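You operate a simulated robot arm through the tools that you are given. There is no shell and no other tool. Be economical: measure what you need, move in short steps, check, and stop when the job is done.

You are at the controls of a simulated two-armed robot. One attempt, no reset.

TASK
Polish the slip ring's contact track and stand the soft carbon block on it.
Fine: yellow test dial off first; use the orange pad and put it back.

The check looks at the end state, three seconds after you hand in, the way a careful person would. Anything else that was tipped, shoved, dropped, spilled or broken makes it a failure.

THE ROBOT
Two 7-joint arms with two-finger parallel grippers on one trunk, on a base that drives. Base frame: it is fixed to the floor where the robot stands at the start and does not move with it; the origin is under the middle of the robot, x ahead of it, y to its left, z up. Units: m, degrees, N and s.
The left shoulder is at the start at [0.05, 0.187, 1.16], the right one opposite. With the tool pointing down near the work surface each hand reaches from about 0.1 to 0.66 m from the robot's upright axis, wherever it stands, measured 20 degrees to its own side. Places, roughly: yellow test dial [0.5, 0, 0.9]; contact track [0.7, -1.1, 1.1]. Payload 3.43 kg a hand.
Tool frame (each hand has its own): the origin (TCP) lies between the finger pads and is the grasp point; the fingertips stand 0.03 m ahead of it; z points along the fingers, y is the line along which they close. Largest opening 0.094 m; finger width 0.028, thickness 0.01; the body of the gripper, 0.05 by 0.096 m, starts 0.055 m behind the TCP.
Orientation is that of the tool frame in the base frame, as a unit quaternion [w, x, y, z]. With the fingers straight down and closing along the base's y, the tool's x points along the base's -x, its y along +y and its z along -z.

THE INTERFACE
- The arms move only by the tool send_rows. It takes "left_rows", "right_rows" or both (then of equal length, played together; a hand with none holds still); each is a list of rows, each an object (a shift or turn left out is 0, a gripper value left out holds the last) with "grip": the finger opening in m, from 0 to 0.094; "delta_pos": the shift along the tool's x, y, z in m, a list of three; "rot": the turn, a rotation vector about the tool's x, y, z in degrees, a list of three. In form: [{"grip": grip, "delta_pos": [dx, dy, dz], "rot": [rx, ry, rz]}, ...]. A call has 1 to 8 rows; each row shifts and turns the commanded pose from where the row before left it, along the tool's axes as they then stand. A row lasts 0.2 s, in which the tool goes at most 0.05 m and 8.6 degrees; a call with a longer step from one row to the next is refused whole, and so is a gripper value outside its range. A pose out of reach is approached as far as the arm can. The call stops where the force on the tool passes 40 N (or 10 N more than at its start, if that is more) or the arm is blocked; 0.2 s more then pass. The fingers move at their own pace (about 0.153 m/s each) and stop on an object; they squeeze with about 24 N. The grip force told is the motor's: it shows also when the fingers shut on nothing. Time passes only in rows, and 0.2 s behind the last, so rows that do not move let the fingers close. The reply holds the time, the measured pose of the TCP, the force on the tool along the base axes, the opening and the grip force, in the units named above and with some noise.
- Cameras (640 x 400 px; columns grow to the right, rows downward): "scene" is now at [0.136, -0.0493, 1.337]; the picture's right is [-0.52, -0.85, 0.00], its down [-0.35, 0.21, -0.91] and it looks along [0.78, -0.48, -0.41] (base axes); focal length 237 px, centre (320, 200). "left" rides on the left gripper at [0.076, -0.014, -0.102] in its tool frame; the picture's right is [0.18, 0.98, 0.00], its down [-0.75, 0.14, -0.64] and it looks along [-0.63, 0.12, 0.77] (tool axes); focal length 243 px, centre (320, 200). "right" rides on the right gripper at [0.076, 0.014, -0.102] in its tool frame; the picture's right is [-0.18, 0.98, 0.00], its down [-0.75, -0.14, -0.64] and it looks along [-0.63, -0.12, 0.77] (tool axes); focal length 243 px, centre (320, 200). There is no depth. A picture from a camera that has moved, and an enlarged one, comes with that camera's place and axes in the base frame and with its lens.
- camera(camera): a new picture of that camera. The clock stands still meanwhile.
- move_column(by): slides the trunk up (or, below 0, down) by that many m; the arms and the scene camera ride with it, the base frame stays. It gives what a move gives, with no picture.
- base_move(legs): drives the robot by 1 to 6 legs, each [ahead, left, turn to the left] in m, m and degrees, along the robot's own axes; the way and the turn of a leg run together, so that a leg with both is an arc; at most 1.5 m and 180 degrees a leg. The arms and the cameras ride along, it lands a little off, and it stops where it bumps. It gives what a move gives.
- head_to(pan, tilt): turns the head with the scene camera to pan (to the left, within 80 degrees either way) and tilt (down, from -29 to 69), counted from straight ahead of the robot. It gives what a move gives.
- inspect(camera, box): a new picture of the part [left, top, right, bottom] of that camera's present view, enlarged. The clock stands still meanwhile.
- job_done(): hands the job in; it is judged then, once.

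Go step by step. Nothing tells you exact positions but the pictures and the camera data: compare them with the known pose of the tool, close in by small moves and look again before you grip or let go. The budget is 120 turns and 88 pictures, counting those below and the enlarged ones. Unless the task says otherwise, let go and move clear before handing in.

The tools are called after "Call:" by a JSON object that holds its "op" and its "data". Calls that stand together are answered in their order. send_rows: Moves the arms, as the interface text tells. Its arguments: {"type":"object","properties":{"left_rows":{"type":"array","items":{"type":"object","properties":{"grip":{"type":"number"},"delta_pos":{"type":"array","items":{"type":"number"}},"rot":{"type":"array","items":{"type":"number"}}}}},"right_rows":{"type":"array","items":{"type":"object","properties":{"grip":{"type":"number"},"delta_pos":{"type":"array","items":{"type":"number"}},"rot":{"type":"array","items":{"type":"number"}}}}}},"required":[]} The other tools are called the same way: move_column (by) slides the trunk up or down; base_move (legs) drives the base; head_to (pan, tilt) turns the head that bears the scene camera; camera (camera) takes a picture; inspect (camera, box) takes an enlarged picture of a part of a camera's view; job_done () hands the job in.

At the start:

```text
time: 0.0
left_position: [0.3372, -0.0515, 1.2121]
left_tool_rot: [0.0, 0.001, 1.0, 0.0]
left_contact_force: [0.4, -0.3, -0.1]
left_opening: 0.094
left_gripper_force: 0.0
right_position: [0.3012, -0.3548, 1.2415]
right_tool_rot: [0.0, 0.001, 1.0, 0.0]
right_contact_force: [-1.0, 0.6, 0.3]
right_opening: 0.0942
right_gripper_force: 0.0
trunk travel left (down, up): [-0.375, 0.057]
robot x, y, heading: [0.0012, -0.0021, 0.0]
head pan, tilt: [-31.5, 24.1]
```

scene: 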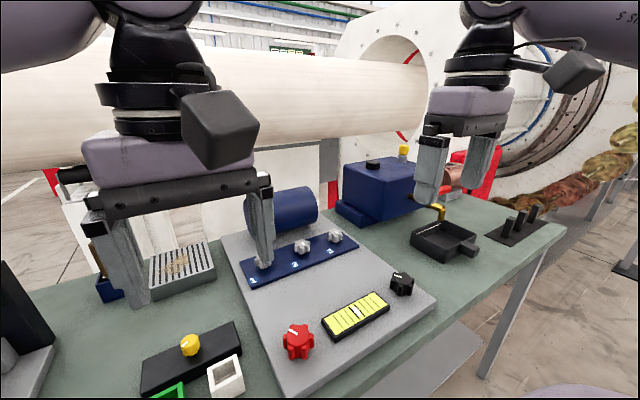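
right: 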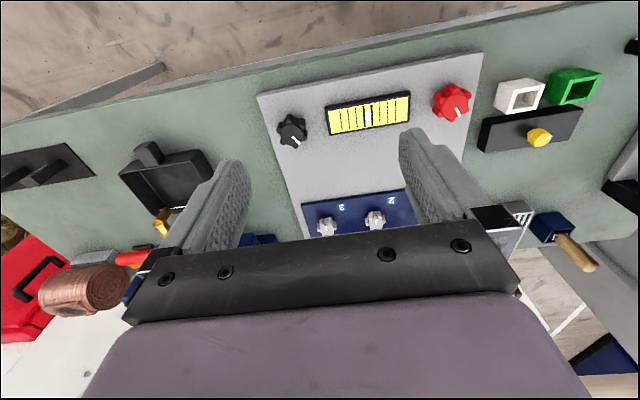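
left: 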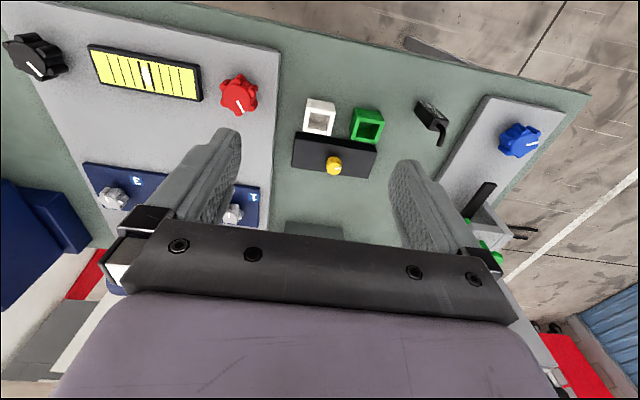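

I see a bench with a control board, a small black plate with a yellow dial, and a machine with a large ring to the right. I'll look closer before moving anything.

Call:
{"op": "inspect", "data": {"camera": "left", "box": [270, 80, 410, 190]}}

Call:
{"op": "head_to", "data": {"pan": -65, "tilt": 15}}

Call:
{"op": "camera", "data": {"camera": "scene"}}

```text
3.64 times, centred on (340, 135) of left
camera zoom: at [0.2619, -0.0647, 1.315], right [-0.18, 0.98, 0.0], down [0.75, 0.14, 0.64], along [0.63, 0.12, -0.77], focal length 882 px, centre (247, 436)
```

zoom: 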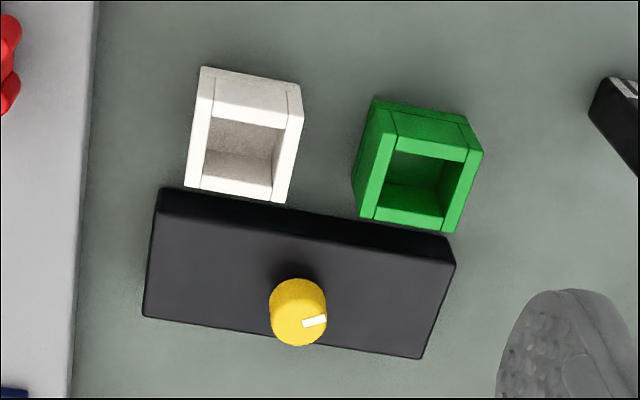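

```text
time: 1.0
left_position: [0.3368, -0.052, 1.2114]
left_tool_rot: [0.0, 0.0, 1.0, 0.0]
left_contact_force: [-1.1, -0.5, 0.0]
left_opening: 0.0941
left_gripper_force: 0.1
right_position: [0.3009, -0.3554, 1.2415]
right_tool_rot: [0.0, 0.0, 1.0, 0.001]
right_contact_force: [0.3, -0.3, 0.0]
right_opening: 0.094
right_gripper_force: 0.0
trunk travel left (down, up): [-0.375, 0.057]
robot x, y, heading: [-0.0013, -0.0024, 0.3]
head pan, tilt: [-65.0, 15.0]
```

```text
83 pictures are left
camera scene: at [0.0968, -0.0857, 1.3518], right [-0.91, -0.42, 0.0], down [-0.11, 0.23, -0.97], along [0.41, -0.88, -0.26], focal length 237 px, centre (320, 200)
```

scene: 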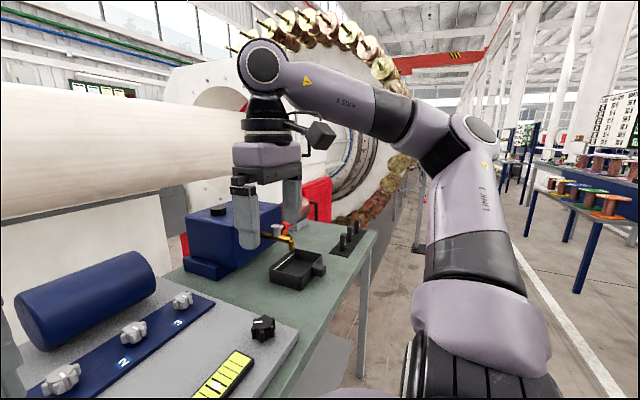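

The right arm hides the track region. I'll look at the left of the bench, and then at the middle.

Call:
{"op": "head_to", "data": {"pan": 30, "tilt": 35}}

Call:
{"op": "camera", "data": {"camera": "scene"}}

Call:
{"op": "head_to", "data": {"pan": -10, "tilt": 45}}

Call:
{"op": "camera", "data": {"camera": "scene"}}

```text
time: 2.7
left_position: [0.3391, -0.0499, 1.2112]
left_tool_rot: [-0.001, -0.001, 1.0, 0.0]
left_contact_force: [0.2, -0.8, 0.0]
left_opening: 0.0943
left_gripper_force: 0.0
right_position: [0.3001, -0.3552, 1.2406]
right_tool_rot: [0.0, 0.0, 1.0, 0.0]
right_contact_force: [0.0, 0.7, 1.1]
right_opening: 0.0937
right_gripper_force: 0.1
trunk travel left (down, up): [-0.375, 0.057]
robot x, y, heading: [-0.0033, 0.0012, 0.2]
head pan, tilt: [30.0, 35.0]
```

```text
82 pictures are left
camera scene: at [0.1335, 0.0429, 1.3198], right [0.5, -0.87, 0.0], down [-0.5, -0.29, -0.82], along [0.71, 0.41, -0.57], focal length 237 px, centre (320, 200)
```

scene: 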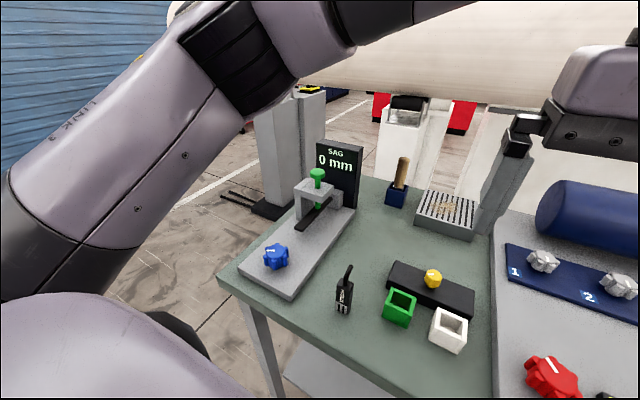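

```text
time: 3.8
left_position: [0.3373, -0.0512, 1.2121]
left_tool_rot: [0.0, 0.001, 1.0, 0.0]
left_contact_force: [1.2, 0.1, -0.2]
left_opening: 0.0941
left_gripper_force: 0.1
right_position: [0.3009, -0.3549, 1.2411]
right_tool_rot: [0.0, -0.001, 1.0, 0.001]
right_contact_force: [0.5, 0.6, -0.9]
right_opening: 0.0941
right_gripper_force: 0.1
trunk travel left (down, up): [-0.375, 0.057]
robot x, y, heading: [-0.0003, -0.0001, 0.2]
head pan, tilt: [-10.0, 45.0]
```

```text
81 pictures are left
camera scene: at [0.1373, -0.0151, 1.305], right [-0.17, -0.98, 0.0], down [-0.7, 0.12, -0.71], along [0.7, -0.12, -0.71], focal length 237 px, centre (320, 200)
```

scene: 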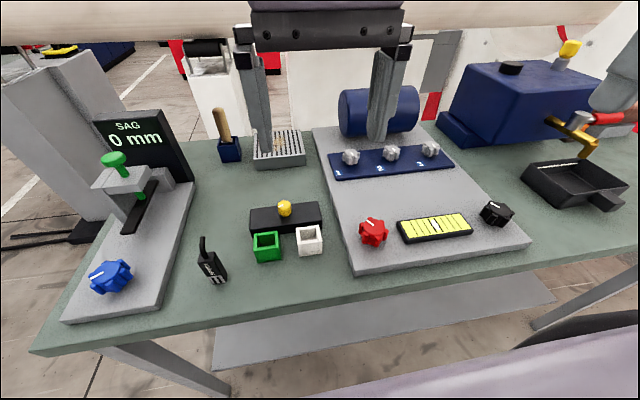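

I'll zoom into the labels in this view, then drive right to see the track.

Call:
{"op": "inspect", "data": {"camera": "scene", "box": [180, 190, 340, 290]}}

Call:
{"op": "inspect", "data": {"camera": "scene", "box": [440, 20, 640, 220]}}

Call:
{"op": "base_move", "data": {"legs": [[0, -0.8, 0]]}}

Call:
{"op": "camera", "data": {"camera": "scene"}}

```text
4.00 times, centred on (260, 240) of scene
camera zoom: at [0.1373, -0.0151, 1.305], right [-0.17, -0.98, 0.0], down [-0.7, 0.12, -0.71], along [0.7, -0.12, -0.71], focal length 947 px, centre (560, 40)
```

zoom: 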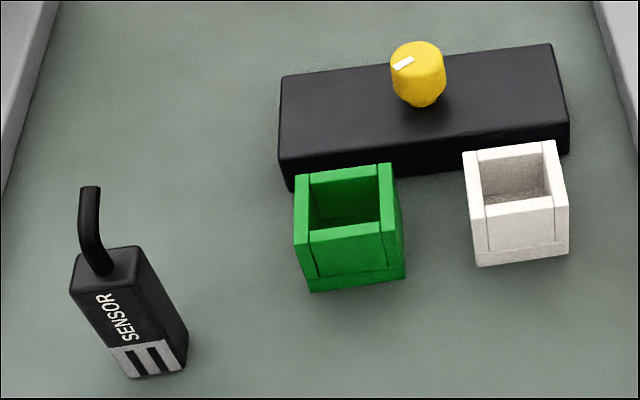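

```text
2.00 times, centred on (540, 120) of scene
camera zoom: at [0.1373, -0.0151, 1.305], right [-0.17, -0.98, 0.0], down [-0.7, 0.12, -0.71], along [0.7, -0.12, -0.71], focal length 474 px, centre (-120, 360)
```

zoom: 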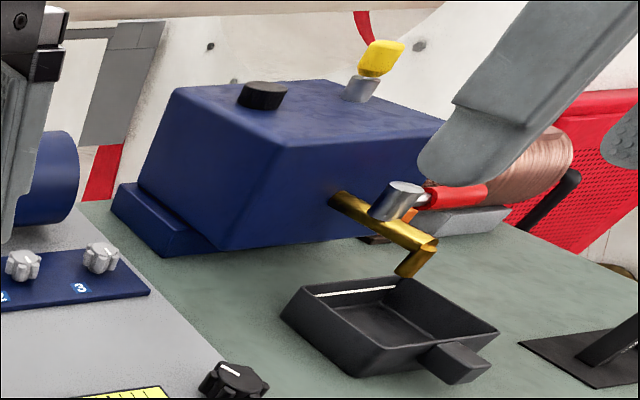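

```text
time: 8.2
left_position: [0.3365, -0.8706, 1.2109]
left_tool_rot: [0.0, 0.0, 1.0, 0.0]
left_contact_force: [-0.2, -0.6, -0.6]
left_opening: 0.0942
left_gripper_force: 0.1
right_position: [0.3005, -1.1745, 1.2403]
right_tool_rot: [0.0, 0.0, 1.0, 0.001]
right_contact_force: [-1.3, -0.5, -0.1]
right_opening: 0.0938
right_gripper_force: 0.1
trunk travel left (down, up): [-0.375, 0.057]
robot x, y, heading: [0.0011, -0.8225, 0.0]
head pan, tilt: [-10.0, 45.0]
```

```text
78 pictures are left
camera scene: at [0.1373, -0.835, 1.305], right [-0.17, -0.98, 0.0], down [-0.7, 0.12, -0.71], along [0.7, -0.12, -0.71], focal length 237 px, centre (320, 200)
```

scene: 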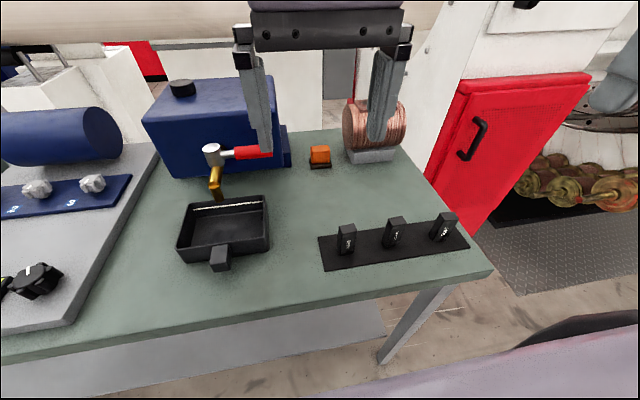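

The copper drum is the slip ring; the orange pad sits on a dark dock beside it and three labelled black blocks stand on a mat. Zooming into each.

Call:
{"op": "inspect", "data": {"camera": "scene", "box": [310, 200, 470, 280]}}

Call:
{"op": "head_to", "data": {"pan": -20, "tilt": 25}}

Call:
{"op": "inspect", "data": {"camera": "scene", "box": [160, 140, 400, 290]}}

Call:
{"op": "camera", "data": {"camera": "right"}}

Call:
{"op": "camera", "data": {"camera": "left"}}

```text
4.00 times, centred on (390, 240) of scene
camera zoom: at [0.1373, -0.835, 1.305], right [-0.17, -0.98, 0.0], down [-0.7, 0.12, -0.71], along [0.7, -0.12, -0.71], focal length 947 px, centre (40, 40)
```

zoom: 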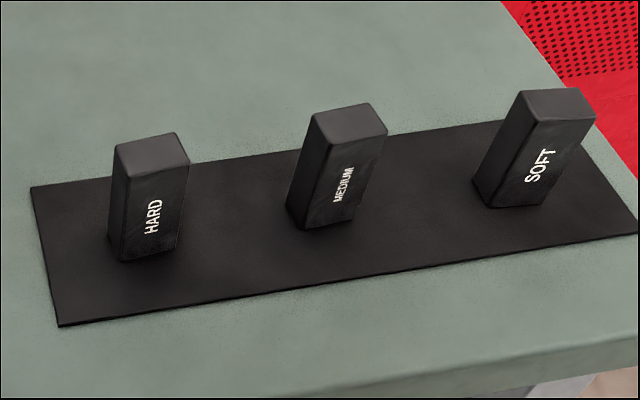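

```text
time: 9.0
left_position: [0.3385, -0.8711, 1.2122]
left_tool_rot: [0.0, 0.0, 1.0, 0.0]
left_contact_force: [0.9, -0.3, -0.2]
left_opening: 0.094
left_gripper_force: 0.0
right_position: [0.3017, -1.1746, 1.2418]
right_tool_rot: [0.0, -0.001, 1.0, 0.0]
right_contact_force: [0.5, -0.9, -0.3]
right_opening: 0.0941
right_gripper_force: 0.1
trunk travel left (down, up): [-0.375, 0.057]
robot x, y, heading: [0.0007, -0.8149, -0.2]
head pan, tilt: [-20.0, 25.0]
```

```text
2.67 times, centred on (280, 215) of scene
camera zoom: at [0.1438, -0.8521, 1.3355], right [-0.34, -0.94, 0.0], down [-0.4, 0.14, -0.91], along [0.85, -0.31, -0.42], focal length 632 px, centre (427, 160)
```

zoom: 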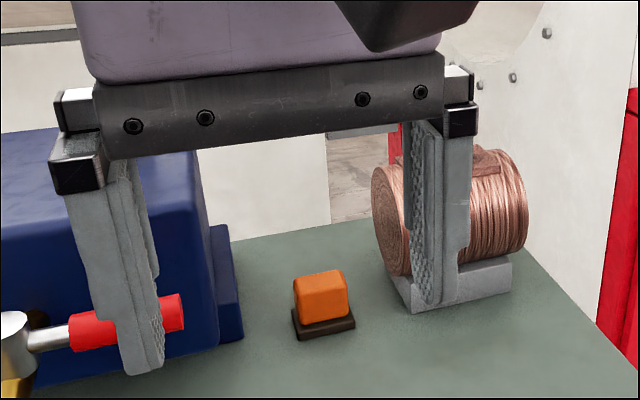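

```text
75 pictures are left
camera right: at [0.2251, -1.1602, 1.3427], right [0.18, 0.98, 0.0], down [0.75, -0.14, 0.64], along [0.63, -0.12, -0.77], focal length 243 px, centre (320, 200)
```

right: 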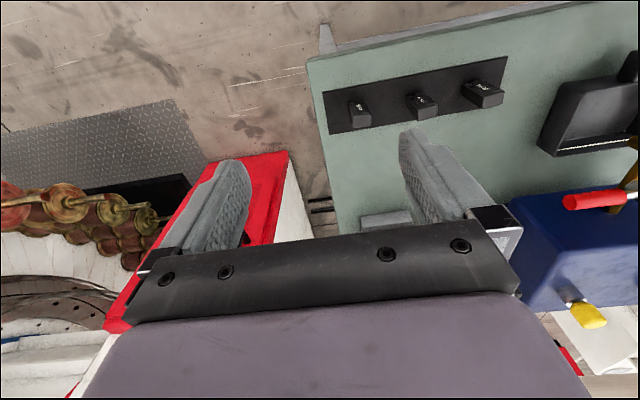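

```text
74 pictures are left
camera left: at [0.2619, -0.8842, 1.315], right [-0.18, 0.98, 0.0], down [0.75, 0.14, 0.64], along [0.63, 0.12, -0.77], focal length 243 px, centre (320, 200)
```

left: 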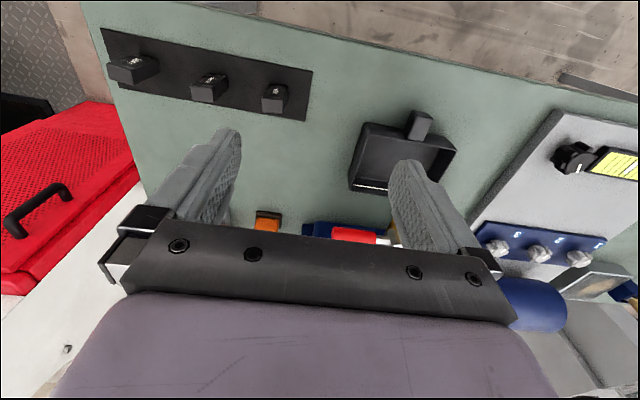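

Three blocks read HARD, MEDIUM, SOFT (SOFT is the rightmost). First the dial: I drive back and bring the left camera over it.

Call:
{"op": "base_move", "data": {"legs": [[0, 0.8, 0]]}}

Call:
{"op": "head_to", "data": {"pan": 0, "tilt": 50}}

Call:
{"op": "inspect", "data": {"camera": "scene", "box": [220, 100, 380, 200]}}

Call:
{"op": "camera", "data": {"camera": "left"}}

```text
time: 13.3
left_position: [0.3377, -0.0679, 1.2111]
left_tool_rot: [0.0, 0.0, 1.0, 0.0]
left_contact_force: [0.4, 0.2, 0.5]
left_opening: 0.094
left_gripper_force: 0.2
right_position: [0.3016, -0.3711, 1.2422]
right_tool_rot: [0.0, 0.0, 1.0, 0.0]
right_contact_force: [-0.7, 0.0, 0.1]
right_opening: 0.0941
right_gripper_force: 0.0
trunk travel left (down, up): [-0.375, 0.057]
robot x, y, heading: [0.0019, -0.0167, 0.2]
head pan, tilt: [-20.0, 25.0]
```

```text
time: 14.2
left_position: [0.3381, -0.0673, 1.2118]
left_tool_rot: [0.0, 0.0, 1.0, 0.0]
left_contact_force: [0.2, 0.4, -0.3]
left_opening: 0.0939
left_gripper_force: 0.0
right_position: [0.3012, -0.3722, 1.2416]
right_tool_rot: [0.001, 0.001, 1.0, 0.001]
right_contact_force: [0.1, 1.1, 0.0]
right_opening: 0.094
right_gripper_force: 0.1
trunk travel left (down, up): [-0.375, 0.057]
robot x, y, heading: [-0.0001, -0.0134, -0.2]
head pan, tilt: [0.0, 50.0]
```

```text
4.00 times, centred on (300, 150) of scene
camera zoom: at [0.135, -0.017, 1.2982], right [0.0, -1.0, 0.0], down [-0.77, 0.0, -0.64], along [0.64, 0.0, -0.77], focal length 947 px, centre (400, 400)
```

zoom: 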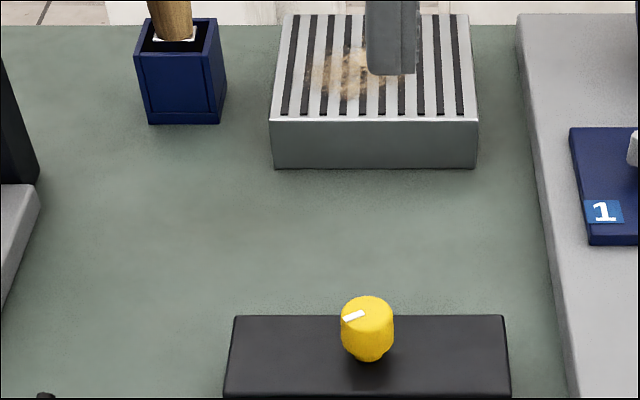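

```text
72 pictures are left
camera left: at [0.2625, -0.0808, 1.315], right [-0.18, 0.98, 0.0], down [0.75, 0.14, 0.64], along [0.63, 0.12, -0.77], focal length 243 px, centre (320, 200)
```

left: 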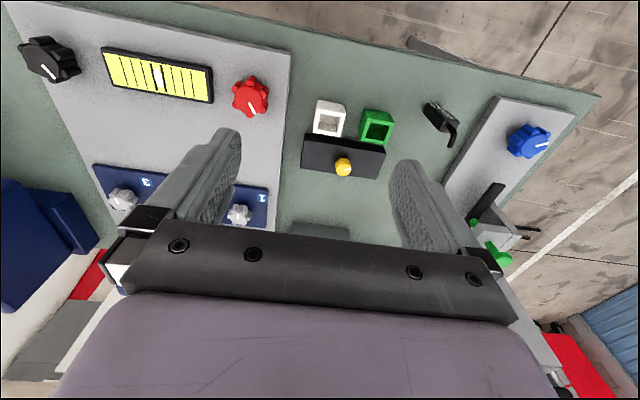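

The dial knob is at about [0.478, 0, 0.95], with its pointer towards the left; no marking seen from afar. I bring the left hand closer to look.

Call:
{"op": "send_rows", "data": {"left_rows": [{"delta_pos": [-0.02, 0.022, 0.037]}, {"delta_pos": [-0.02, 0.022, 0.037]}, {"delta_pos": [-0.02, 0.023, 0.037]}]}}

Call:
{"op": "camera", "data": {"camera": "left"}}

Call:
{"op": "inspect", "data": {"camera": "scene", "box": [240, 160, 360, 235]}}

```text
time: 15.0
left_position: [0.3978, 0.0012, 1.0996]
left_tool_rot: [0.0, 0.002, 1.0, 0.0]
left_contact_force: [0.3, -0.1, 0.0]
left_opening: 0.0939
left_gripper_force: 0.1
right_position: [0.3007, -0.3712, 1.2414]
right_tool_rot: [0.0, 0.001, 1.0, 0.0]
right_contact_force: [0.2, -0.6, -0.7]
right_opening: 0.0942
right_gripper_force: 0.0
trunk travel left (down, up): [-0.375, 0.057]
robot x, y, heading: [0.0019, -0.0117, 0.2]
head pan, tilt: [0.0, 50.0]
```

```text
71 pictures are left
camera left: at [0.3226, -0.0116, 1.2031], right [-0.18, 0.98, 0.0], down [0.75, 0.14, 0.64], along [0.63, 0.12, -0.77], focal length 243 px, centre (320, 200)
```

left: 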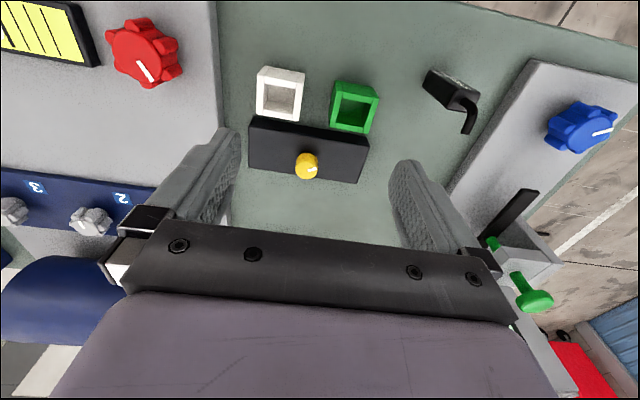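

```text
5.33 times, centred on (300, 198) of scene
camera zoom: at [0.1355, -0.0162, 1.2981], right [0.0, -1.0, 0.0], down [-0.77, 0.0, -0.64], along [0.64, 0.0, -0.77], focal length 1263 px, centre (427, 213)
```

zoom: 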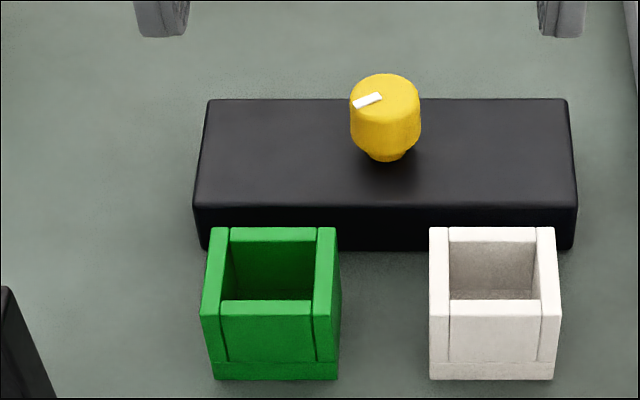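

No marking yet. I zoom in on the dial from the left camera for faint marks.

Call:
{"op": "inspect", "data": {"camera": "left", "box": [240, 110, 376, 195]}}

Call:
{"op": "inspect", "data": {"camera": "left", "box": [100, 10, 210, 90]}}

Call:
{"op": "inspect", "data": {"camera": "scene", "box": [340, 170, 560, 300]}}

```text
4.71 times, centred on (308, 152) of left
camera zoom: at [0.3226, -0.0116, 1.2031], right [-0.18, 0.98, 0.0], down [0.75, 0.14, 0.64], along [0.63, 0.12, -0.77], focal length 1142 px, centre (376, 424)
```

zoom: 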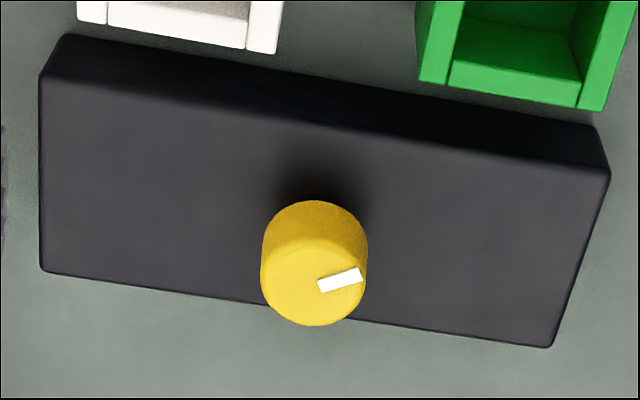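

```text
5.00 times, centred on (155, 50) of left
camera zoom: at [0.3226, -0.0116, 1.2031], right [-0.18, 0.98, 0.0], down [0.75, 0.14, 0.64], along [0.63, 0.12, -0.77], focal length 1213 px, centre (1145, 950)
```

zoom: 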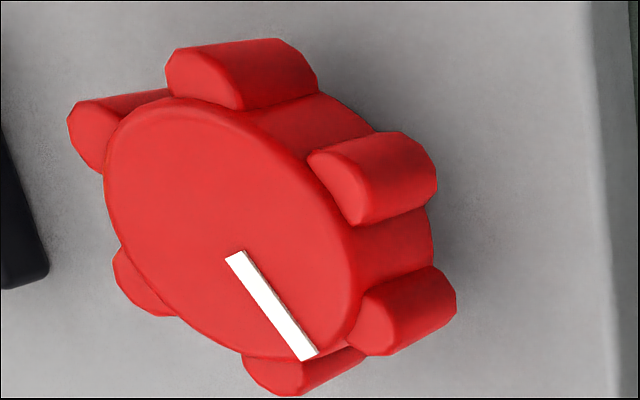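

```text
2.91 times, centred on (450, 235) of scene
camera zoom: at [0.1355, -0.0162, 1.2981], right [0.0, -1.0, 0.0], down [-0.77, 0.0, -0.64], along [0.64, 0.0, -0.77], focal length 689 px, centre (-58, 98)
```

zoom: 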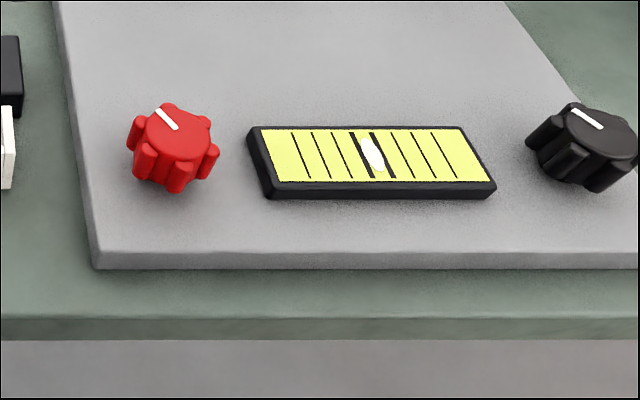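

Still no marks on the box. There was a green-lettered display in the background; I'll read it, as it may show the dial's state.

Call:
{"op": "head_to", "data": {"pan": -40, "tilt": 0}}

Call:
{"op": "camera", "data": {"camera": "scene"}}

```text
time: 16.2
left_position: [0.3984, 0.0007, 1.0995]
left_tool_rot: [0.0, 0.001, 1.0, 0.0]
left_contact_force: [-0.1, -0.1, -0.1]
left_opening: 0.094
left_gripper_force: 0.0
right_position: [0.3009, -0.3717, 1.2408]
right_tool_rot: [0.0, 0.001, 1.0, 0.0]
right_contact_force: [0.5, -0.5, -0.2]
right_opening: 0.0941
right_gripper_force: 0.0
trunk travel left (down, up): [-0.375, 0.057]
robot x, y, heading: [0.0007, -0.017, -0.0]
head pan, tilt: [-40.0, 0.0]
```

```text
66 pictures are left
camera scene: at [0.1268, -0.0747, 1.3759], right [-0.64, -0.77, 0.0], down [0.0, 0.0, -1.0], along [0.77, -0.64, 0.0], focal length 237 px, centre (320, 200)
```

scene: 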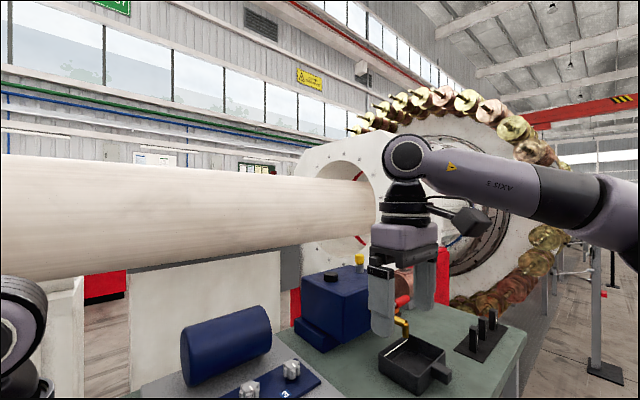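

Only posters there. I'll grip the dial and feel for its range: go above it first and check.

Call:
{"op": "send_rows", "data": {"left_rows": [{"delta_pos": [-0.04, 0.0005, 0.02], "grip": 0.06}, {"delta_pos": [-0.042, 0, 0.03]}, {"delta_pos": [0, 0, 0.03]}]}}

Call:
{"op": "head_to", "data": {"pan": 0, "tilt": 50}}

Call:
{"op": "inspect", "data": {"camera": "scene", "box": [220, 110, 380, 210]}}

Call:
{"op": "camera", "data": {"camera": "left"}}

```text
refused: row 2 steps farther than a row can; nothing moved
```

```text
time: 17.3
left_position: [0.3981, 0.0002, 1.1013]
left_tool_rot: [0.0, 0.001, 1.0, 0.0]
left_contact_force: [0.5, 0.0, -0.3]
left_opening: 0.094
left_gripper_force: 0.1
right_position: [0.301, -0.3723, 1.2422]
right_tool_rot: [-0.001, 0.001, 1.0, 0.0]
right_contact_force: [0.6, -0.6, -0.2]
right_opening: 0.0938
right_gripper_force: 0.0
trunk travel left (down, up): [-0.375, 0.057]
robot x, y, heading: [-0.0007, -0.0151, -0.2]
head pan, tilt: [0.0, 50.0]
```

```text
4.00 times, centred on (300, 160) of scene
camera zoom: at [0.135, -0.017, 1.2981], right [0.0, -1.0, 0.0], down [-0.77, 0.0, -0.64], along [0.64, 0.0, -0.77], focal length 947 px, centre (400, 360)
```

zoom: 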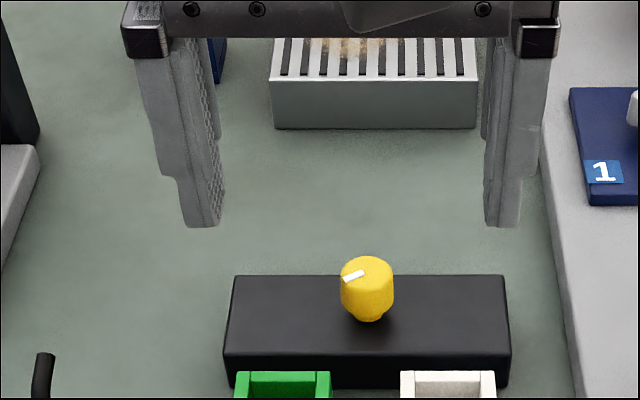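

```text
64 pictures are left
camera left: at [0.3219, -0.0127, 1.204], right [-0.18, 0.98, 0.0], down [0.75, 0.14, 0.64], along [0.63, 0.12, -0.77], focal length 243 px, centre (320, 200)
```

left: 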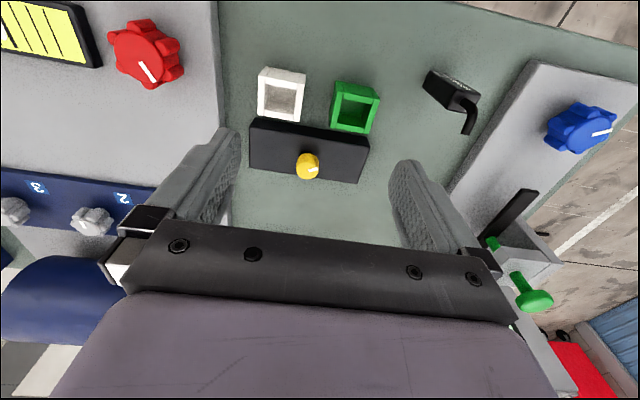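

The step was too long; repeat in smaller steps.

Call:
{"op": "send_rows", "data": {"left_rows": [{"delta_pos": [-0.028, 0, 0.02], "grip": 0.06}, {"delta_pos": [-0.028, 0.001, 0.02]}, {"delta_pos": [-0.027, 0, 0.02]}, {"delta_pos": [0, 0, 0.02]}]}}

Call:
{"op": "inspect", "data": {"camera": "scene", "box": [220, 110, 380, 210]}}

Call:
{"op": "inspect", "data": {"camera": "left", "box": [160, 80, 480, 280]}}

```text
time: 18.3
left_position: [0.4825, -0.0, 1.0212]
left_tool_rot: [-0.001, 0.0, 1.0, 0.0]
left_contact_force: [0.1, 0.8, 0.3]
left_opening: 0.06
left_gripper_force: 0.1
right_position: [0.3008, -0.3717, 1.2392]
right_tool_rot: [0.0, 0.001, 1.0, 0.0]
right_contact_force: [-0.1, 0.2, -0.3]
right_opening: 0.0941
right_gripper_force: 0.0
trunk travel left (down, up): [-0.375, 0.057]
robot x, y, heading: [-0.003, -0.0129, -0.1]
head pan, tilt: [0.0, 50.0]
```

```text
4.00 times, centred on (300, 160) of scene
camera zoom: at [0.1349, -0.0168, 1.2981], right [0.0, -1.0, 0.0], down [-0.77, 0.0, -0.64], along [0.64, 0.0, -0.77], focal length 947 px, centre (400, 360)
```

zoom: 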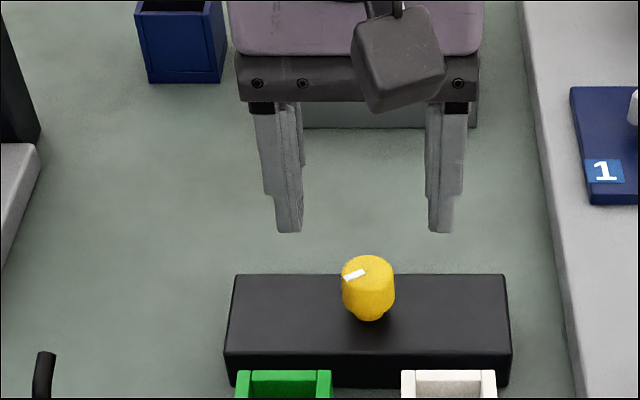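

```text
2.00 times, centred on (320, 180) of left
camera zoom: at [0.4063, -0.0128, 1.1241], right [-0.18, 0.98, 0.0], down [0.75, 0.14, 0.64], along [0.63, 0.12, -0.77], focal length 485 px, centre (320, 240)
```

zoom: 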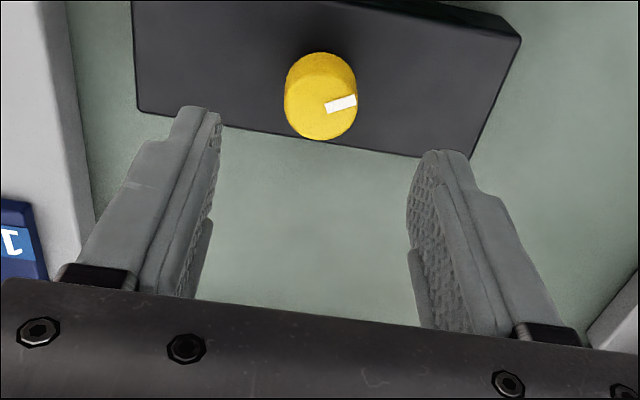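

The hand is centred on the knob. Descend and close lightly, then turn counter-clockwise (seen from above) 30° to see whether it moves.

Call:
{"op": "send_rows", "data": {"left_rows": [{"delta_pos": [0, 0.001, 0.025]}, {"delta_pos": [0, 0, 0.024]}, {"grip": 0.02}, {"grip": 0.02}, {"grip": 0.02}]}}

Call:
{"op": "camera", "data": {"camera": "left"}}

```text
time: 19.5
left_position: [0.4811, 0.0004, 0.9722]
left_tool_rot: [0.0, 0.0, 1.0, -0.001]
left_contact_force: [1.0, -11.4, -3.4]
left_opening: 0.0273
left_gripper_force: 45.2
right_position: [0.3006, -0.3719, 1.2402]
right_tool_rot: [0.0, 0.001, 1.0, 0.0]
right_contact_force: [0.1, -0.7, 0.4]
right_opening: 0.0942
right_gripper_force: 0.1
trunk travel left (down, up): [-0.375, 0.057]
robot x, y, heading: [-0.0002, -0.0136, 0.0]
head pan, tilt: [0.0, 50.0]
```

```text
61 pictures are left
camera left: at [0.4061, -0.0126, 1.0753], right [-0.18, 0.98, 0.0], down [0.75, 0.14, 0.64], along [0.63, 0.12, -0.77], focal length 243 px, centre (320, 200)
```

left: 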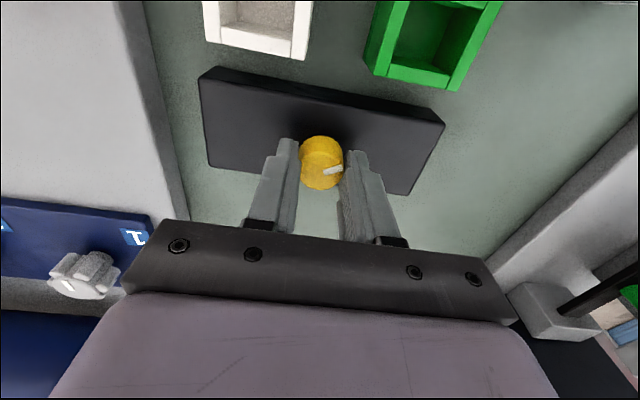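

Gripped. Shift slightly to relieve side force and turn 32° counter-clockwise.

Call:
{"op": "send_rows", "data": {"left_rows": [{"delta_pos": [0, -0.001, 0]}, {"rot": [0, 0, -8]}, {"rot": [0, 0, -8]}, {"rot": [0, 0, -8]}, {"rot": [0, 0, -8]}]}}

Call:
{"op": "inspect", "data": {"camera": "left", "box": [160, 50, 480, 250]}}

```text
time: 20.7
left_position: [0.4818, 0.0012, 0.9714]
left_tool_rot: [-0.001, -0.277, 0.961, 0.001]
left_contact_force: [-2.5, 2.1, 0.0]
left_opening: 0.0275
left_gripper_force: 45.0
right_position: [0.3012, -0.3705, 1.2413]
right_tool_rot: [-0.001, 0.001, 1.0, 0.0]
right_contact_force: [-0.8, 0.3, -0.4]
right_opening: 0.0942
right_gripper_force: 0.1
trunk travel left (down, up): [-0.375, 0.057]
robot x, y, heading: [0.005, -0.0106, 0.0]
head pan, tilt: [0.0, 50.0]
```

```text
2.00 times, centred on (320, 150) of left
camera zoom: at [0.4253, -0.0507, 1.0753], right [-0.68, 0.73, 0.0], down [0.56, 0.52, 0.64], along [0.47, 0.44, -0.77], focal length 485 px, centre (320, 300)
```

zoom: 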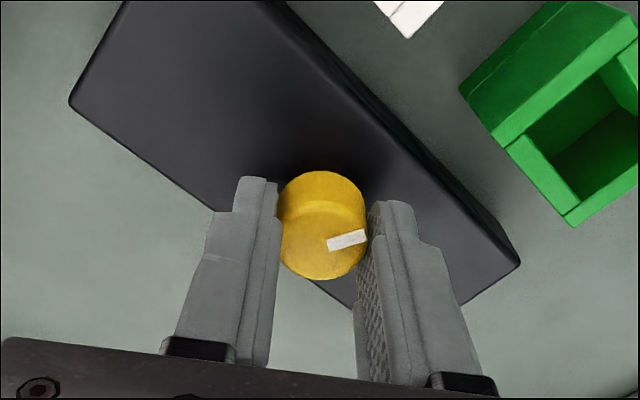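

The knob follows freely. I keep turning the same way to find its stop.

Call:
{"op": "send_rows", "data": {"left_rows": [{"rot": [0, 0, -8]}, {"rot": [0, 0, -8]}, {"rot": [0, 0, -8]}, {"rot": [0, 0, -8]}]}}

Call:
{"op": "inspect", "data": {"camera": "left", "box": [160, 50, 480, 250]}}

```text
time: 21.7
left_position: [0.4812, -0.0005, 0.9705]
left_tool_rot: [0.001, -0.53, 0.848, 0.0]
left_contact_force: [-3.6, 5.4, 2.2]
left_opening: 0.0273
left_gripper_force: 44.9
right_position: [0.3004, -0.3705, 1.2424]
right_tool_rot: [-0.001, 0.002, 1.0, 0.0]
right_contact_force: [0.5, 0.4, 0.0]
right_opening: 0.0939
right_gripper_force: 0.0
trunk travel left (down, up): [-0.375, 0.057]
robot x, y, heading: [-0.0006, -0.0118, -0.3]
head pan, tilt: [0.0, 50.0]
```

```text
2.00 times, centred on (320, 150) of left
camera zoom: at [0.4604, -0.0729, 1.0752], right [-0.96, 0.27, 0.0], down [0.2, 0.74, 0.64], along [0.17, 0.62, -0.77], focal length 485 px, centre (320, 300)
```

zoom: 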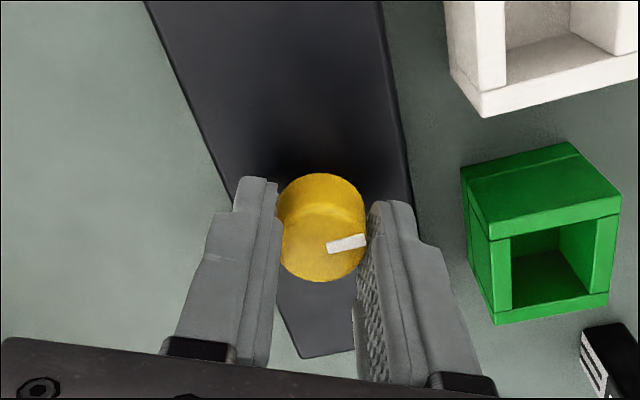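

Still following; continue and watch for slip.

Call:
{"op": "send_rows", "data": {"left_rows": [{"rot": [0, 0, -8]}, {"rot": [0, 0, -8]}, {"rot": [0, 0, -8]}, {"rot": [0, 0, -8]}, {"rot": [0, 0, -8]}]}}

Call:
{"op": "inspect", "data": {"camera": "left", "box": [160, 50, 480, 250]}}

```text
time: 22.9
left_position: [0.4807, -0.0004, 0.9706]
left_tool_rot: [0.0, 0.788, -0.616, 0.0]
left_contact_force: [-2.0, 0.0, 1.2]
left_opening: 0.0275
left_gripper_force: 44.6
right_position: [0.3005, -0.3716, 1.2423]
right_tool_rot: [-0.001, 0.001, 1.0, 0.0]
right_contact_force: [0.5, -0.2, 0.1]
right_opening: 0.0939
right_gripper_force: 0.1
trunk travel left (down, up): [-0.375, 0.057]
robot x, y, heading: [0.0016, -0.0171, -0.1]
head pan, tilt: [0.0, 50.0]
```

```text
2.00 times, centred on (320, 150) of left
camera zoom: at [0.5133, -0.0698, 1.0747], right [-0.91, -0.42, 0.0], down [-0.32, 0.7, 0.64], along [-0.27, 0.58, -0.77], focal length 485 px, centre (320, 300)
```

zoom: 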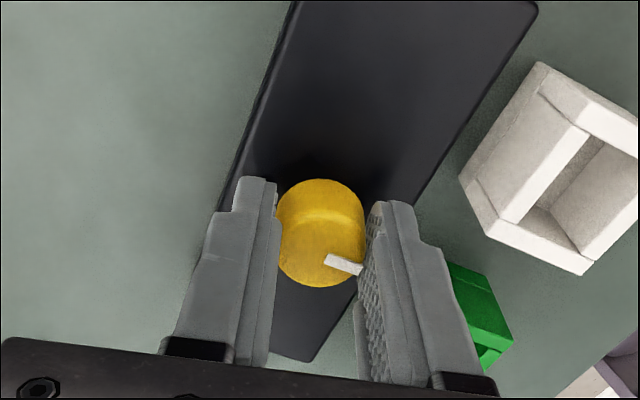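

The pointer slipped: a stop at pointer towards the robot. I look at the bench overall for any change, then find the other end of the range.

Call:
{"op": "camera", "data": {"camera": "scene"}}

Call:
{"op": "send_rows", "data": {"left_rows": [{"rot": [0, 0, 8]}, {"rot": [0, 0, 8]}, {"rot": [0, 0, 8]}, {"rot": [0, 0, 8]}, {"rot": [0, 0, 8]}, {"rot": [0, 0, 8]}, {"rot": [0, 0, 8]}, {"rot": [0, 0, 8]}]}}

Call:
{"op": "send_rows", "data": {"left_rows": [{"rot": [0, 0, 8]}, {"rot": [0, 0, 8]}, {"rot": [0, 0, 8]}, {"rot": [0, 0, 8]}, {"rot": [0, 0, 8]}]}}

Call:
{"op": "inspect", "data": {"camera": "left", "box": [160, 50, 480, 250]}}

```text
57 pictures are left
camera scene: at [0.1346, -0.017, 1.2981], right [0.0, -1.0, 0.0], down [-0.77, 0.0, -0.64], along [0.64, 0.0, -0.77], focal length 237 px, centre (320, 200)
```

scene: 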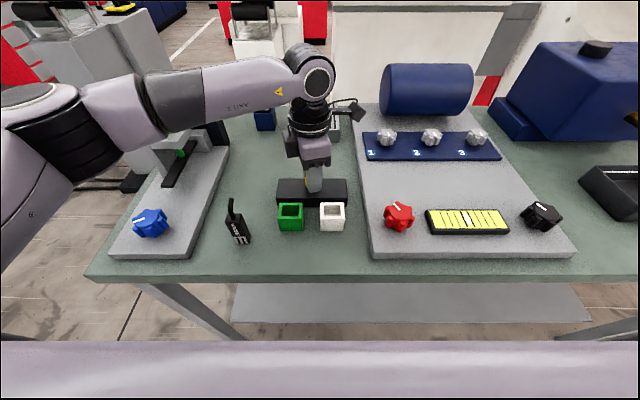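

```text
time: 24.7
left_position: [0.4799, -0.0007, 0.9709]
left_tool_rot: [0.0, -0.341, 0.94, 0.001]
left_contact_force: [-12.7, -0.5, -8.0]
left_opening: 0.0275
left_gripper_force: 44.9
right_position: [0.3, -0.3713, 1.241]
right_tool_rot: [0.0, 0.001, 1.0, 0.0]
right_contact_force: [0.1, 0.3, -0.1]
right_opening: 0.094
right_gripper_force: 0.0
trunk travel left (down, up): [-0.375, 0.057]
robot x, y, heading: [0.0014, -0.0148, -0.2]
head pan, tilt: [0.0, 50.0]
```

```text
time: 25.9
left_position: [0.4813, 0.0002, 0.9713]
left_tool_rot: [0.0, 0.001, 1.0, -0.001]
left_contact_force: [-0.4, -1.9, -2.9]
left_opening: 0.0273
left_gripper_force: 45.5
right_position: [0.302, -0.3731, 1.2422]
right_tool_rot: [0.0, 0.001, 1.0, 0.0]
right_contact_force: [-0.5, 0.3, 0.2]
right_opening: 0.0941
right_gripper_force: 0.1
trunk travel left (down, up): [-0.375, 0.057]
robot x, y, heading: [0.0027, -0.0137, 0.0]
head pan, tilt: [0.0, 50.0]
```

```text
2.00 times, centred on (320, 150) of left
camera zoom: at [0.4061, -0.0127, 1.0755], right [-0.18, 0.98, 0.0], down [0.75, 0.14, 0.64], along [0.63, 0.12, -0.77], focal length 485 px, centre (320, 300)
```

zoom: 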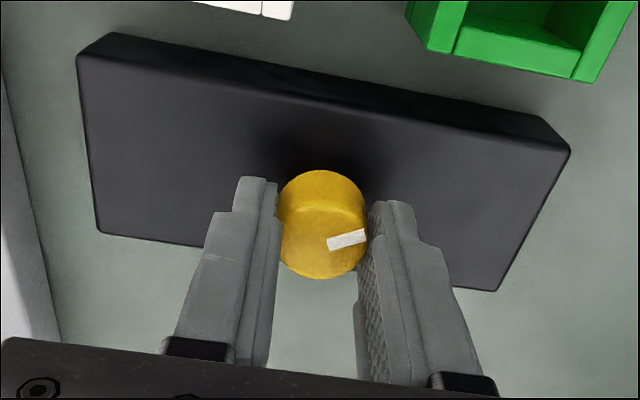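

The pointer is back at its starting angle relative to the base. Turn further clockwise to see if the starting angle is itself a stop.

Call:
{"op": "send_rows", "data": {"left_rows": [{"rot": [0, 0, 8]}, {"rot": [0, 0, 8]}, {"rot": [0, 0, 8]}, {"rot": [0, 0, 8]}, {"rot": [0, 0, 8]}]}}

Call:
{"op": "inspect", "data": {"camera": "left", "box": [160, 50, 480, 250]}}

```text
time: 27.1
left_position: [0.4818, -0.0006, 0.9716]
left_tool_rot: [0.0, 0.344, 0.939, 0.0]
left_contact_force: [-1.5, -4.7, -0.5]
left_opening: 0.0273
left_gripper_force: 44.7
right_position: [0.3014, -0.3711, 1.242]
right_tool_rot: [-0.001, 0.0, 1.0, 0.001]
right_contact_force: [0.0, -0.3, 0.3]
right_opening: 0.0938
right_gripper_force: 0.0
trunk travel left (down, up): [-0.375, 0.057]
robot x, y, heading: [-0.0009, -0.0143, -0.1]
head pan, tilt: [0.0, 50.0]
```

```text
2.00 times, centred on (320, 150) of left
camera zoom: at [0.4145, 0.0388, 1.0751], right [0.49, 0.87, 0.0], down [0.67, -0.38, 0.64], along [0.56, -0.32, -0.77], focal length 485 px, centre (320, 300)
```

zoom: 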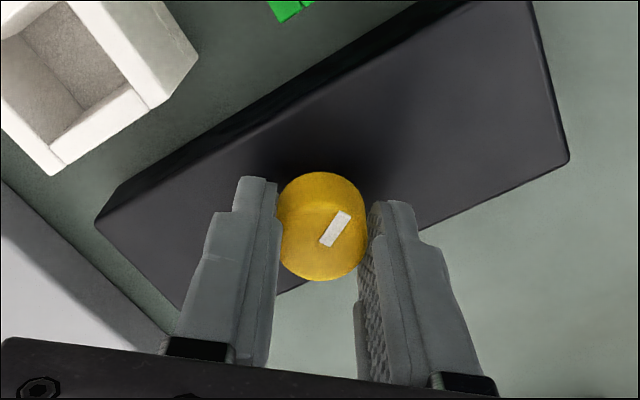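

The knob stays put: the starting angle is the clockwise stop, so it was fully on and the other end (pointer towards the robot) is off. Turn it back to the counter-clockwise stop, with a little overrun.

Call:
{"op": "send_rows", "data": {"left_rows": [{"rot": [0, 0, -8]}, {"rot": [0, 0, -8]}, {"rot": [0, 0, -8]}, {"rot": [0, 0, -8]}, {"rot": [0, 0, -8]}, {"rot": [0, 0, -8]}, {"rot": [0, 0, -8]}, {"rot": [0, 0, -8]}]}}

Call:
{"op": "send_rows", "data": {"left_rows": [{"rot": [0, 0, -8]}, {"rot": [0, 0, -8]}, {"rot": [0, 0, -8]}, {"rot": [0, 0, -8]}]}}

Call:
{"op": "inspect", "data": {"camera": "left", "box": [160, 50, 480, 250]}}

```text
time: 28.9
left_position: [0.4828, 0.0005, 0.9712]
left_tool_rot: [0.0, -0.208, 0.978, 0.0]
left_contact_force: [-0.9, 3.8, 3.4]
left_opening: 0.0275
left_gripper_force: 45.1
right_position: [0.3009, -0.3703, 1.2417]
right_tool_rot: [0.0, 0.002, 1.0, 0.0]
right_contact_force: [0.2, 0.1, -1.0]
right_opening: 0.0941
right_gripper_force: 0.0
trunk travel left (down, up): [-0.375, 0.057]
robot x, y, heading: [-0.0016, -0.0153, -0.2]
head pan, tilt: [0.0, 50.0]
```

```text
time: 29.9
left_position: [0.4813, 0.0007, 0.9716]
left_tool_rot: [0.0, -0.469, 0.883, 0.0]
left_contact_force: [-3.5, 3.0, -1.4]
left_opening: 0.0275
left_gripper_force: 45.1
right_position: [0.3003, -0.3702, 1.2406]
right_tool_rot: [0.0, 0.001, 1.0, -0.001]
right_contact_force: [-1.0, 0.2, 0.6]
right_opening: 0.094
right_gripper_force: 0.1
trunk travel left (down, up): [-0.375, 0.057]
robot x, y, heading: [0.001, -0.017, 0.1]
head pan, tilt: [0.0, 50.0]
```

```text
2.00 times, centred on (320, 150) of left
camera zoom: at [0.4501, -0.07, 1.0746], right [-0.92, 0.4, 0.0], down [0.3, 0.7, 0.64], along [0.25, 0.59, -0.77], focal length 485 px, centre (320, 300)
```

zoom: 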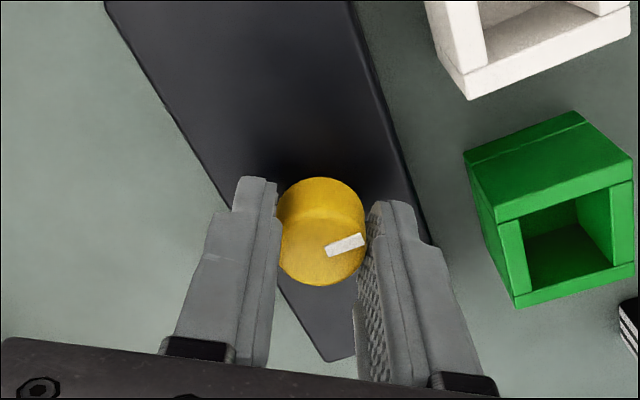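

The hand is at +56° and the pointer looks near the stop. Turn a further 24° to confirm it slips there.

Call:
{"op": "send_rows", "data": {"left_rows": [{"rot": [0, 0, -8]}, {"rot": [0, 0, -8]}, {"rot": [0, 0, -8]}]}}

Call:
{"op": "inspect", "data": {"camera": "left", "box": [160, 50, 480, 250]}}

```text
time: 30.7
left_position: [0.4802, -0.0, 0.9721]
left_tool_rot: [0.0, -0.643, 0.766, 0.0]
left_contact_force: [-3.4, 2.0, -4.4]
left_opening: 0.0273
left_gripper_force: 44.4
right_position: [0.3004, -0.3722, 1.2405]
right_tool_rot: [-0.001, 0.001, 1.0, 0.0]
right_contact_force: [0.3, 0.0, 0.6]
right_opening: 0.0941
right_gripper_force: 0.1
trunk travel left (down, up): [-0.375, 0.057]
robot x, y, heading: [0.0019, -0.017, -0.1]
head pan, tilt: [0.0, 50.0]
```

```text
2.00 times, centred on (320, 150) of left
camera zoom: at [0.4817, -0.0763, 1.0749], right [-1.0, -0.01, 0.0], down [-0.01, 0.77, 0.64], along [-0.01, 0.64, -0.77], focal length 485 px, centre (320, 300)
```

zoom: 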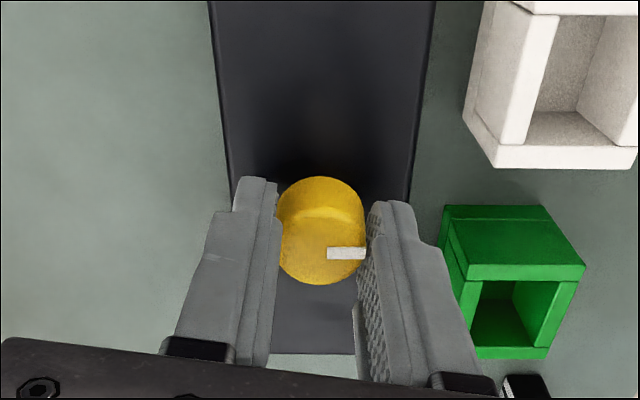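

The pointer stays exactly towards the robot (a clean stop): dial off. Release, rise, and turn the wrist back.

Call:
{"op": "send_rows", "data": {"left_rows": [{"grip": 0.06}, {"grip": 0.06}, {"delta_pos": [0, 0, -0.04]}, {"delta_pos": [0, 0, -0.04]}, {"delta_pos": [0, 0, -0.04]}]}}

Call:
{"op": "send_rows", "data": {"left_rows": [{"rot": [0, 0, 8], "delta_pos": [0, 0, -0.02]}, {"rot": [0, 0, 8], "delta_pos": [0, 0, -0.02]}, {"rot": [0, 0, 8], "delta_pos": [0, 0, -0.02]}, {"rot": [0, 0, 8], "delta_pos": [0, 0, -0.02]}, {"rot": [0, 0, 8], "delta_pos": [0, 0, -0.02]}, {"rot": [0, 0, 8]}, {"rot": [0, 0, 8]}, {"rot": [0, 0, 8]}]}}

Call:
{"op": "send_rows", "data": {"left_rows": [{"rot": [0, 0, 8], "delta_pos": [0.04, 0, 0]}, {"rot": [0, 0, 8], "delta_pos": [0.04, 0, 0]}, {"delta_pos": [0.04, 0, 0]}]}}

Call:
{"op": "inspect", "data": {"camera": "scene", "box": [220, 110, 380, 210]}}

```text
time: 31.9
left_position: [0.4809, 0.0001, 1.0922]
left_tool_rot: [0.001, -0.642, 0.767, 0.0]
left_contact_force: [0.5, 0.3, -0.5]
left_opening: 0.06
left_gripper_force: 0.2
right_position: [0.3006, -0.3718, 1.2412]
right_tool_rot: [0.0, 0.001, 1.0, 0.001]
right_contact_force: [0.1, -0.1, -0.1]
right_opening: 0.094
right_gripper_force: 0.1
trunk travel left (down, up): [-0.375, 0.057]
robot x, y, heading: [-0.001, -0.0176, -0.4]
head pan, tilt: [0.0, 50.0]
```

```text
time: 33.7
left_position: [0.4816, 0.0008, 1.19]
left_tool_rot: [0.0, -0.138, 0.99, 0.0]
left_contact_force: [0.2, -0.9, 0.3]
left_opening: 0.0601
left_gripper_force: 0.2
right_position: [0.3007, -0.3709, 1.2417]
right_tool_rot: [0.0, 0.001, 1.0, -0.001]
right_contact_force: [0.2, -0.6, 0.4]
right_opening: 0.094
right_gripper_force: 0.0
trunk travel left (down, up): [-0.375, 0.057]
robot x, y, heading: [0.0045, -0.0151, 0.3]
head pan, tilt: [0.0, 50.0]
```

```text
time: 34.5
left_position: [0.3627, -0.0176, 1.1913]
left_tool_rot: [0.001, 0.002, 1.0, 0.0]
left_contact_force: [0.2, 0.8, -1.0]
left_opening: 0.06
left_gripper_force: 0.0
right_position: [0.3015, -0.3715, 1.2417]
right_tool_rot: [0.0, 0.001, 1.0, 0.001]
right_contact_force: [-0.1, 0.4, 0.8]
right_opening: 0.094
right_gripper_force: 0.1
trunk travel left (down, up): [-0.375, 0.057]
robot x, y, heading: [-0.0007, -0.0167, -0.1]
head pan, tilt: [0.0, 50.0]
```

```text
4.00 times, centred on (300, 160) of scene
camera zoom: at [0.1345, -0.0169, 1.2981], right [0.0, -1.0, 0.0], down [-0.77, 0.0, -0.64], along [0.64, 0.0, -0.77], focal length 947 px, centre (400, 360)
```

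zoom: 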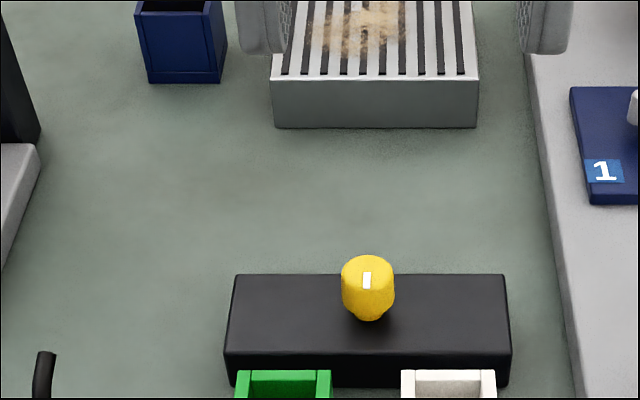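

The dial's pointer is now at off. Next I drive right and a bit ahead, to have pad and drum within the right hand's reach, and look.

Call:
{"op": "base_move", "data": {"legs": [[0, -0.72, 0], [0.1, 0, 0]]}}

Call:
{"op": "head_to", "data": {"pan": -20, "tilt": 35}}

Call:
{"op": "camera", "data": {"camera": "scene"}}

```text
time: 39.2
left_position: [0.4173, -0.7447, 1.1903]
left_tool_rot: [0.0, 0.006, 1.0, 0.001]
left_contact_force: [-1.4, -0.1, 0.3]
left_opening: 0.06
left_gripper_force: 0.1
right_position: [0.3506, -1.099, 1.2407]
right_tool_rot: [-0.001, 0.009, 1.0, 0.0]
right_contact_force: [-0.1, 0.3, 0.3]
right_opening: 0.0938
right_gripper_force: 0.1
trunk travel left (down, up): [-0.375, 0.057]
robot x, y, heading: [0.0591, -0.7364, -1.0]
head pan, tilt: [0.0, 50.0]
stopped in leg 2: the robot was blocked; the commanded pose is now the measured one
```

```text
time: 40.0
left_position: [0.4199, -0.7456, 1.1894]
left_tool_rot: [-0.002, 0.007, 1.0, 0.001]
left_contact_force: [-0.5, -0.2, 0.0]
left_opening: 0.0602
left_gripper_force: 0.1
right_position: [0.3528, -1.0993, 1.2403]
right_tool_rot: [-0.001, 0.008, 1.0, 0.001]
right_contact_force: [0.3, -0.1, -0.7]
right_opening: 0.094
right_gripper_force: 0.1
trunk travel left (down, up): [-0.375, 0.057]
robot x, y, heading: [0.0594, -0.7381, -0.9]
head pan, tilt: [-20.0, 35.0]
```

```text
51 pictures are left
camera scene: at [0.1958, -0.7717, 1.3198], right [-0.36, -0.93, 0.0], down [-0.54, 0.2, -0.82], along [0.77, -0.29, -0.57], focal length 237 px, centre (320, 200)
```

scene: 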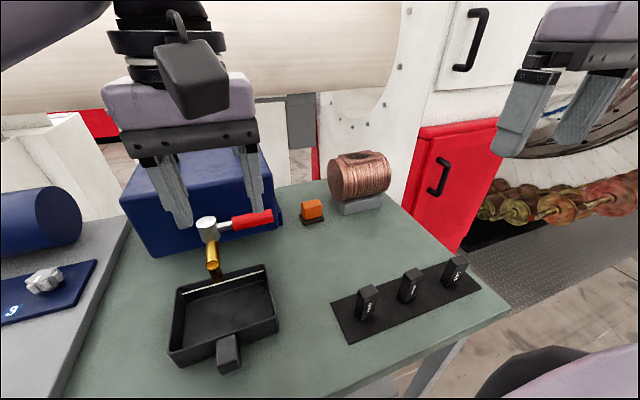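

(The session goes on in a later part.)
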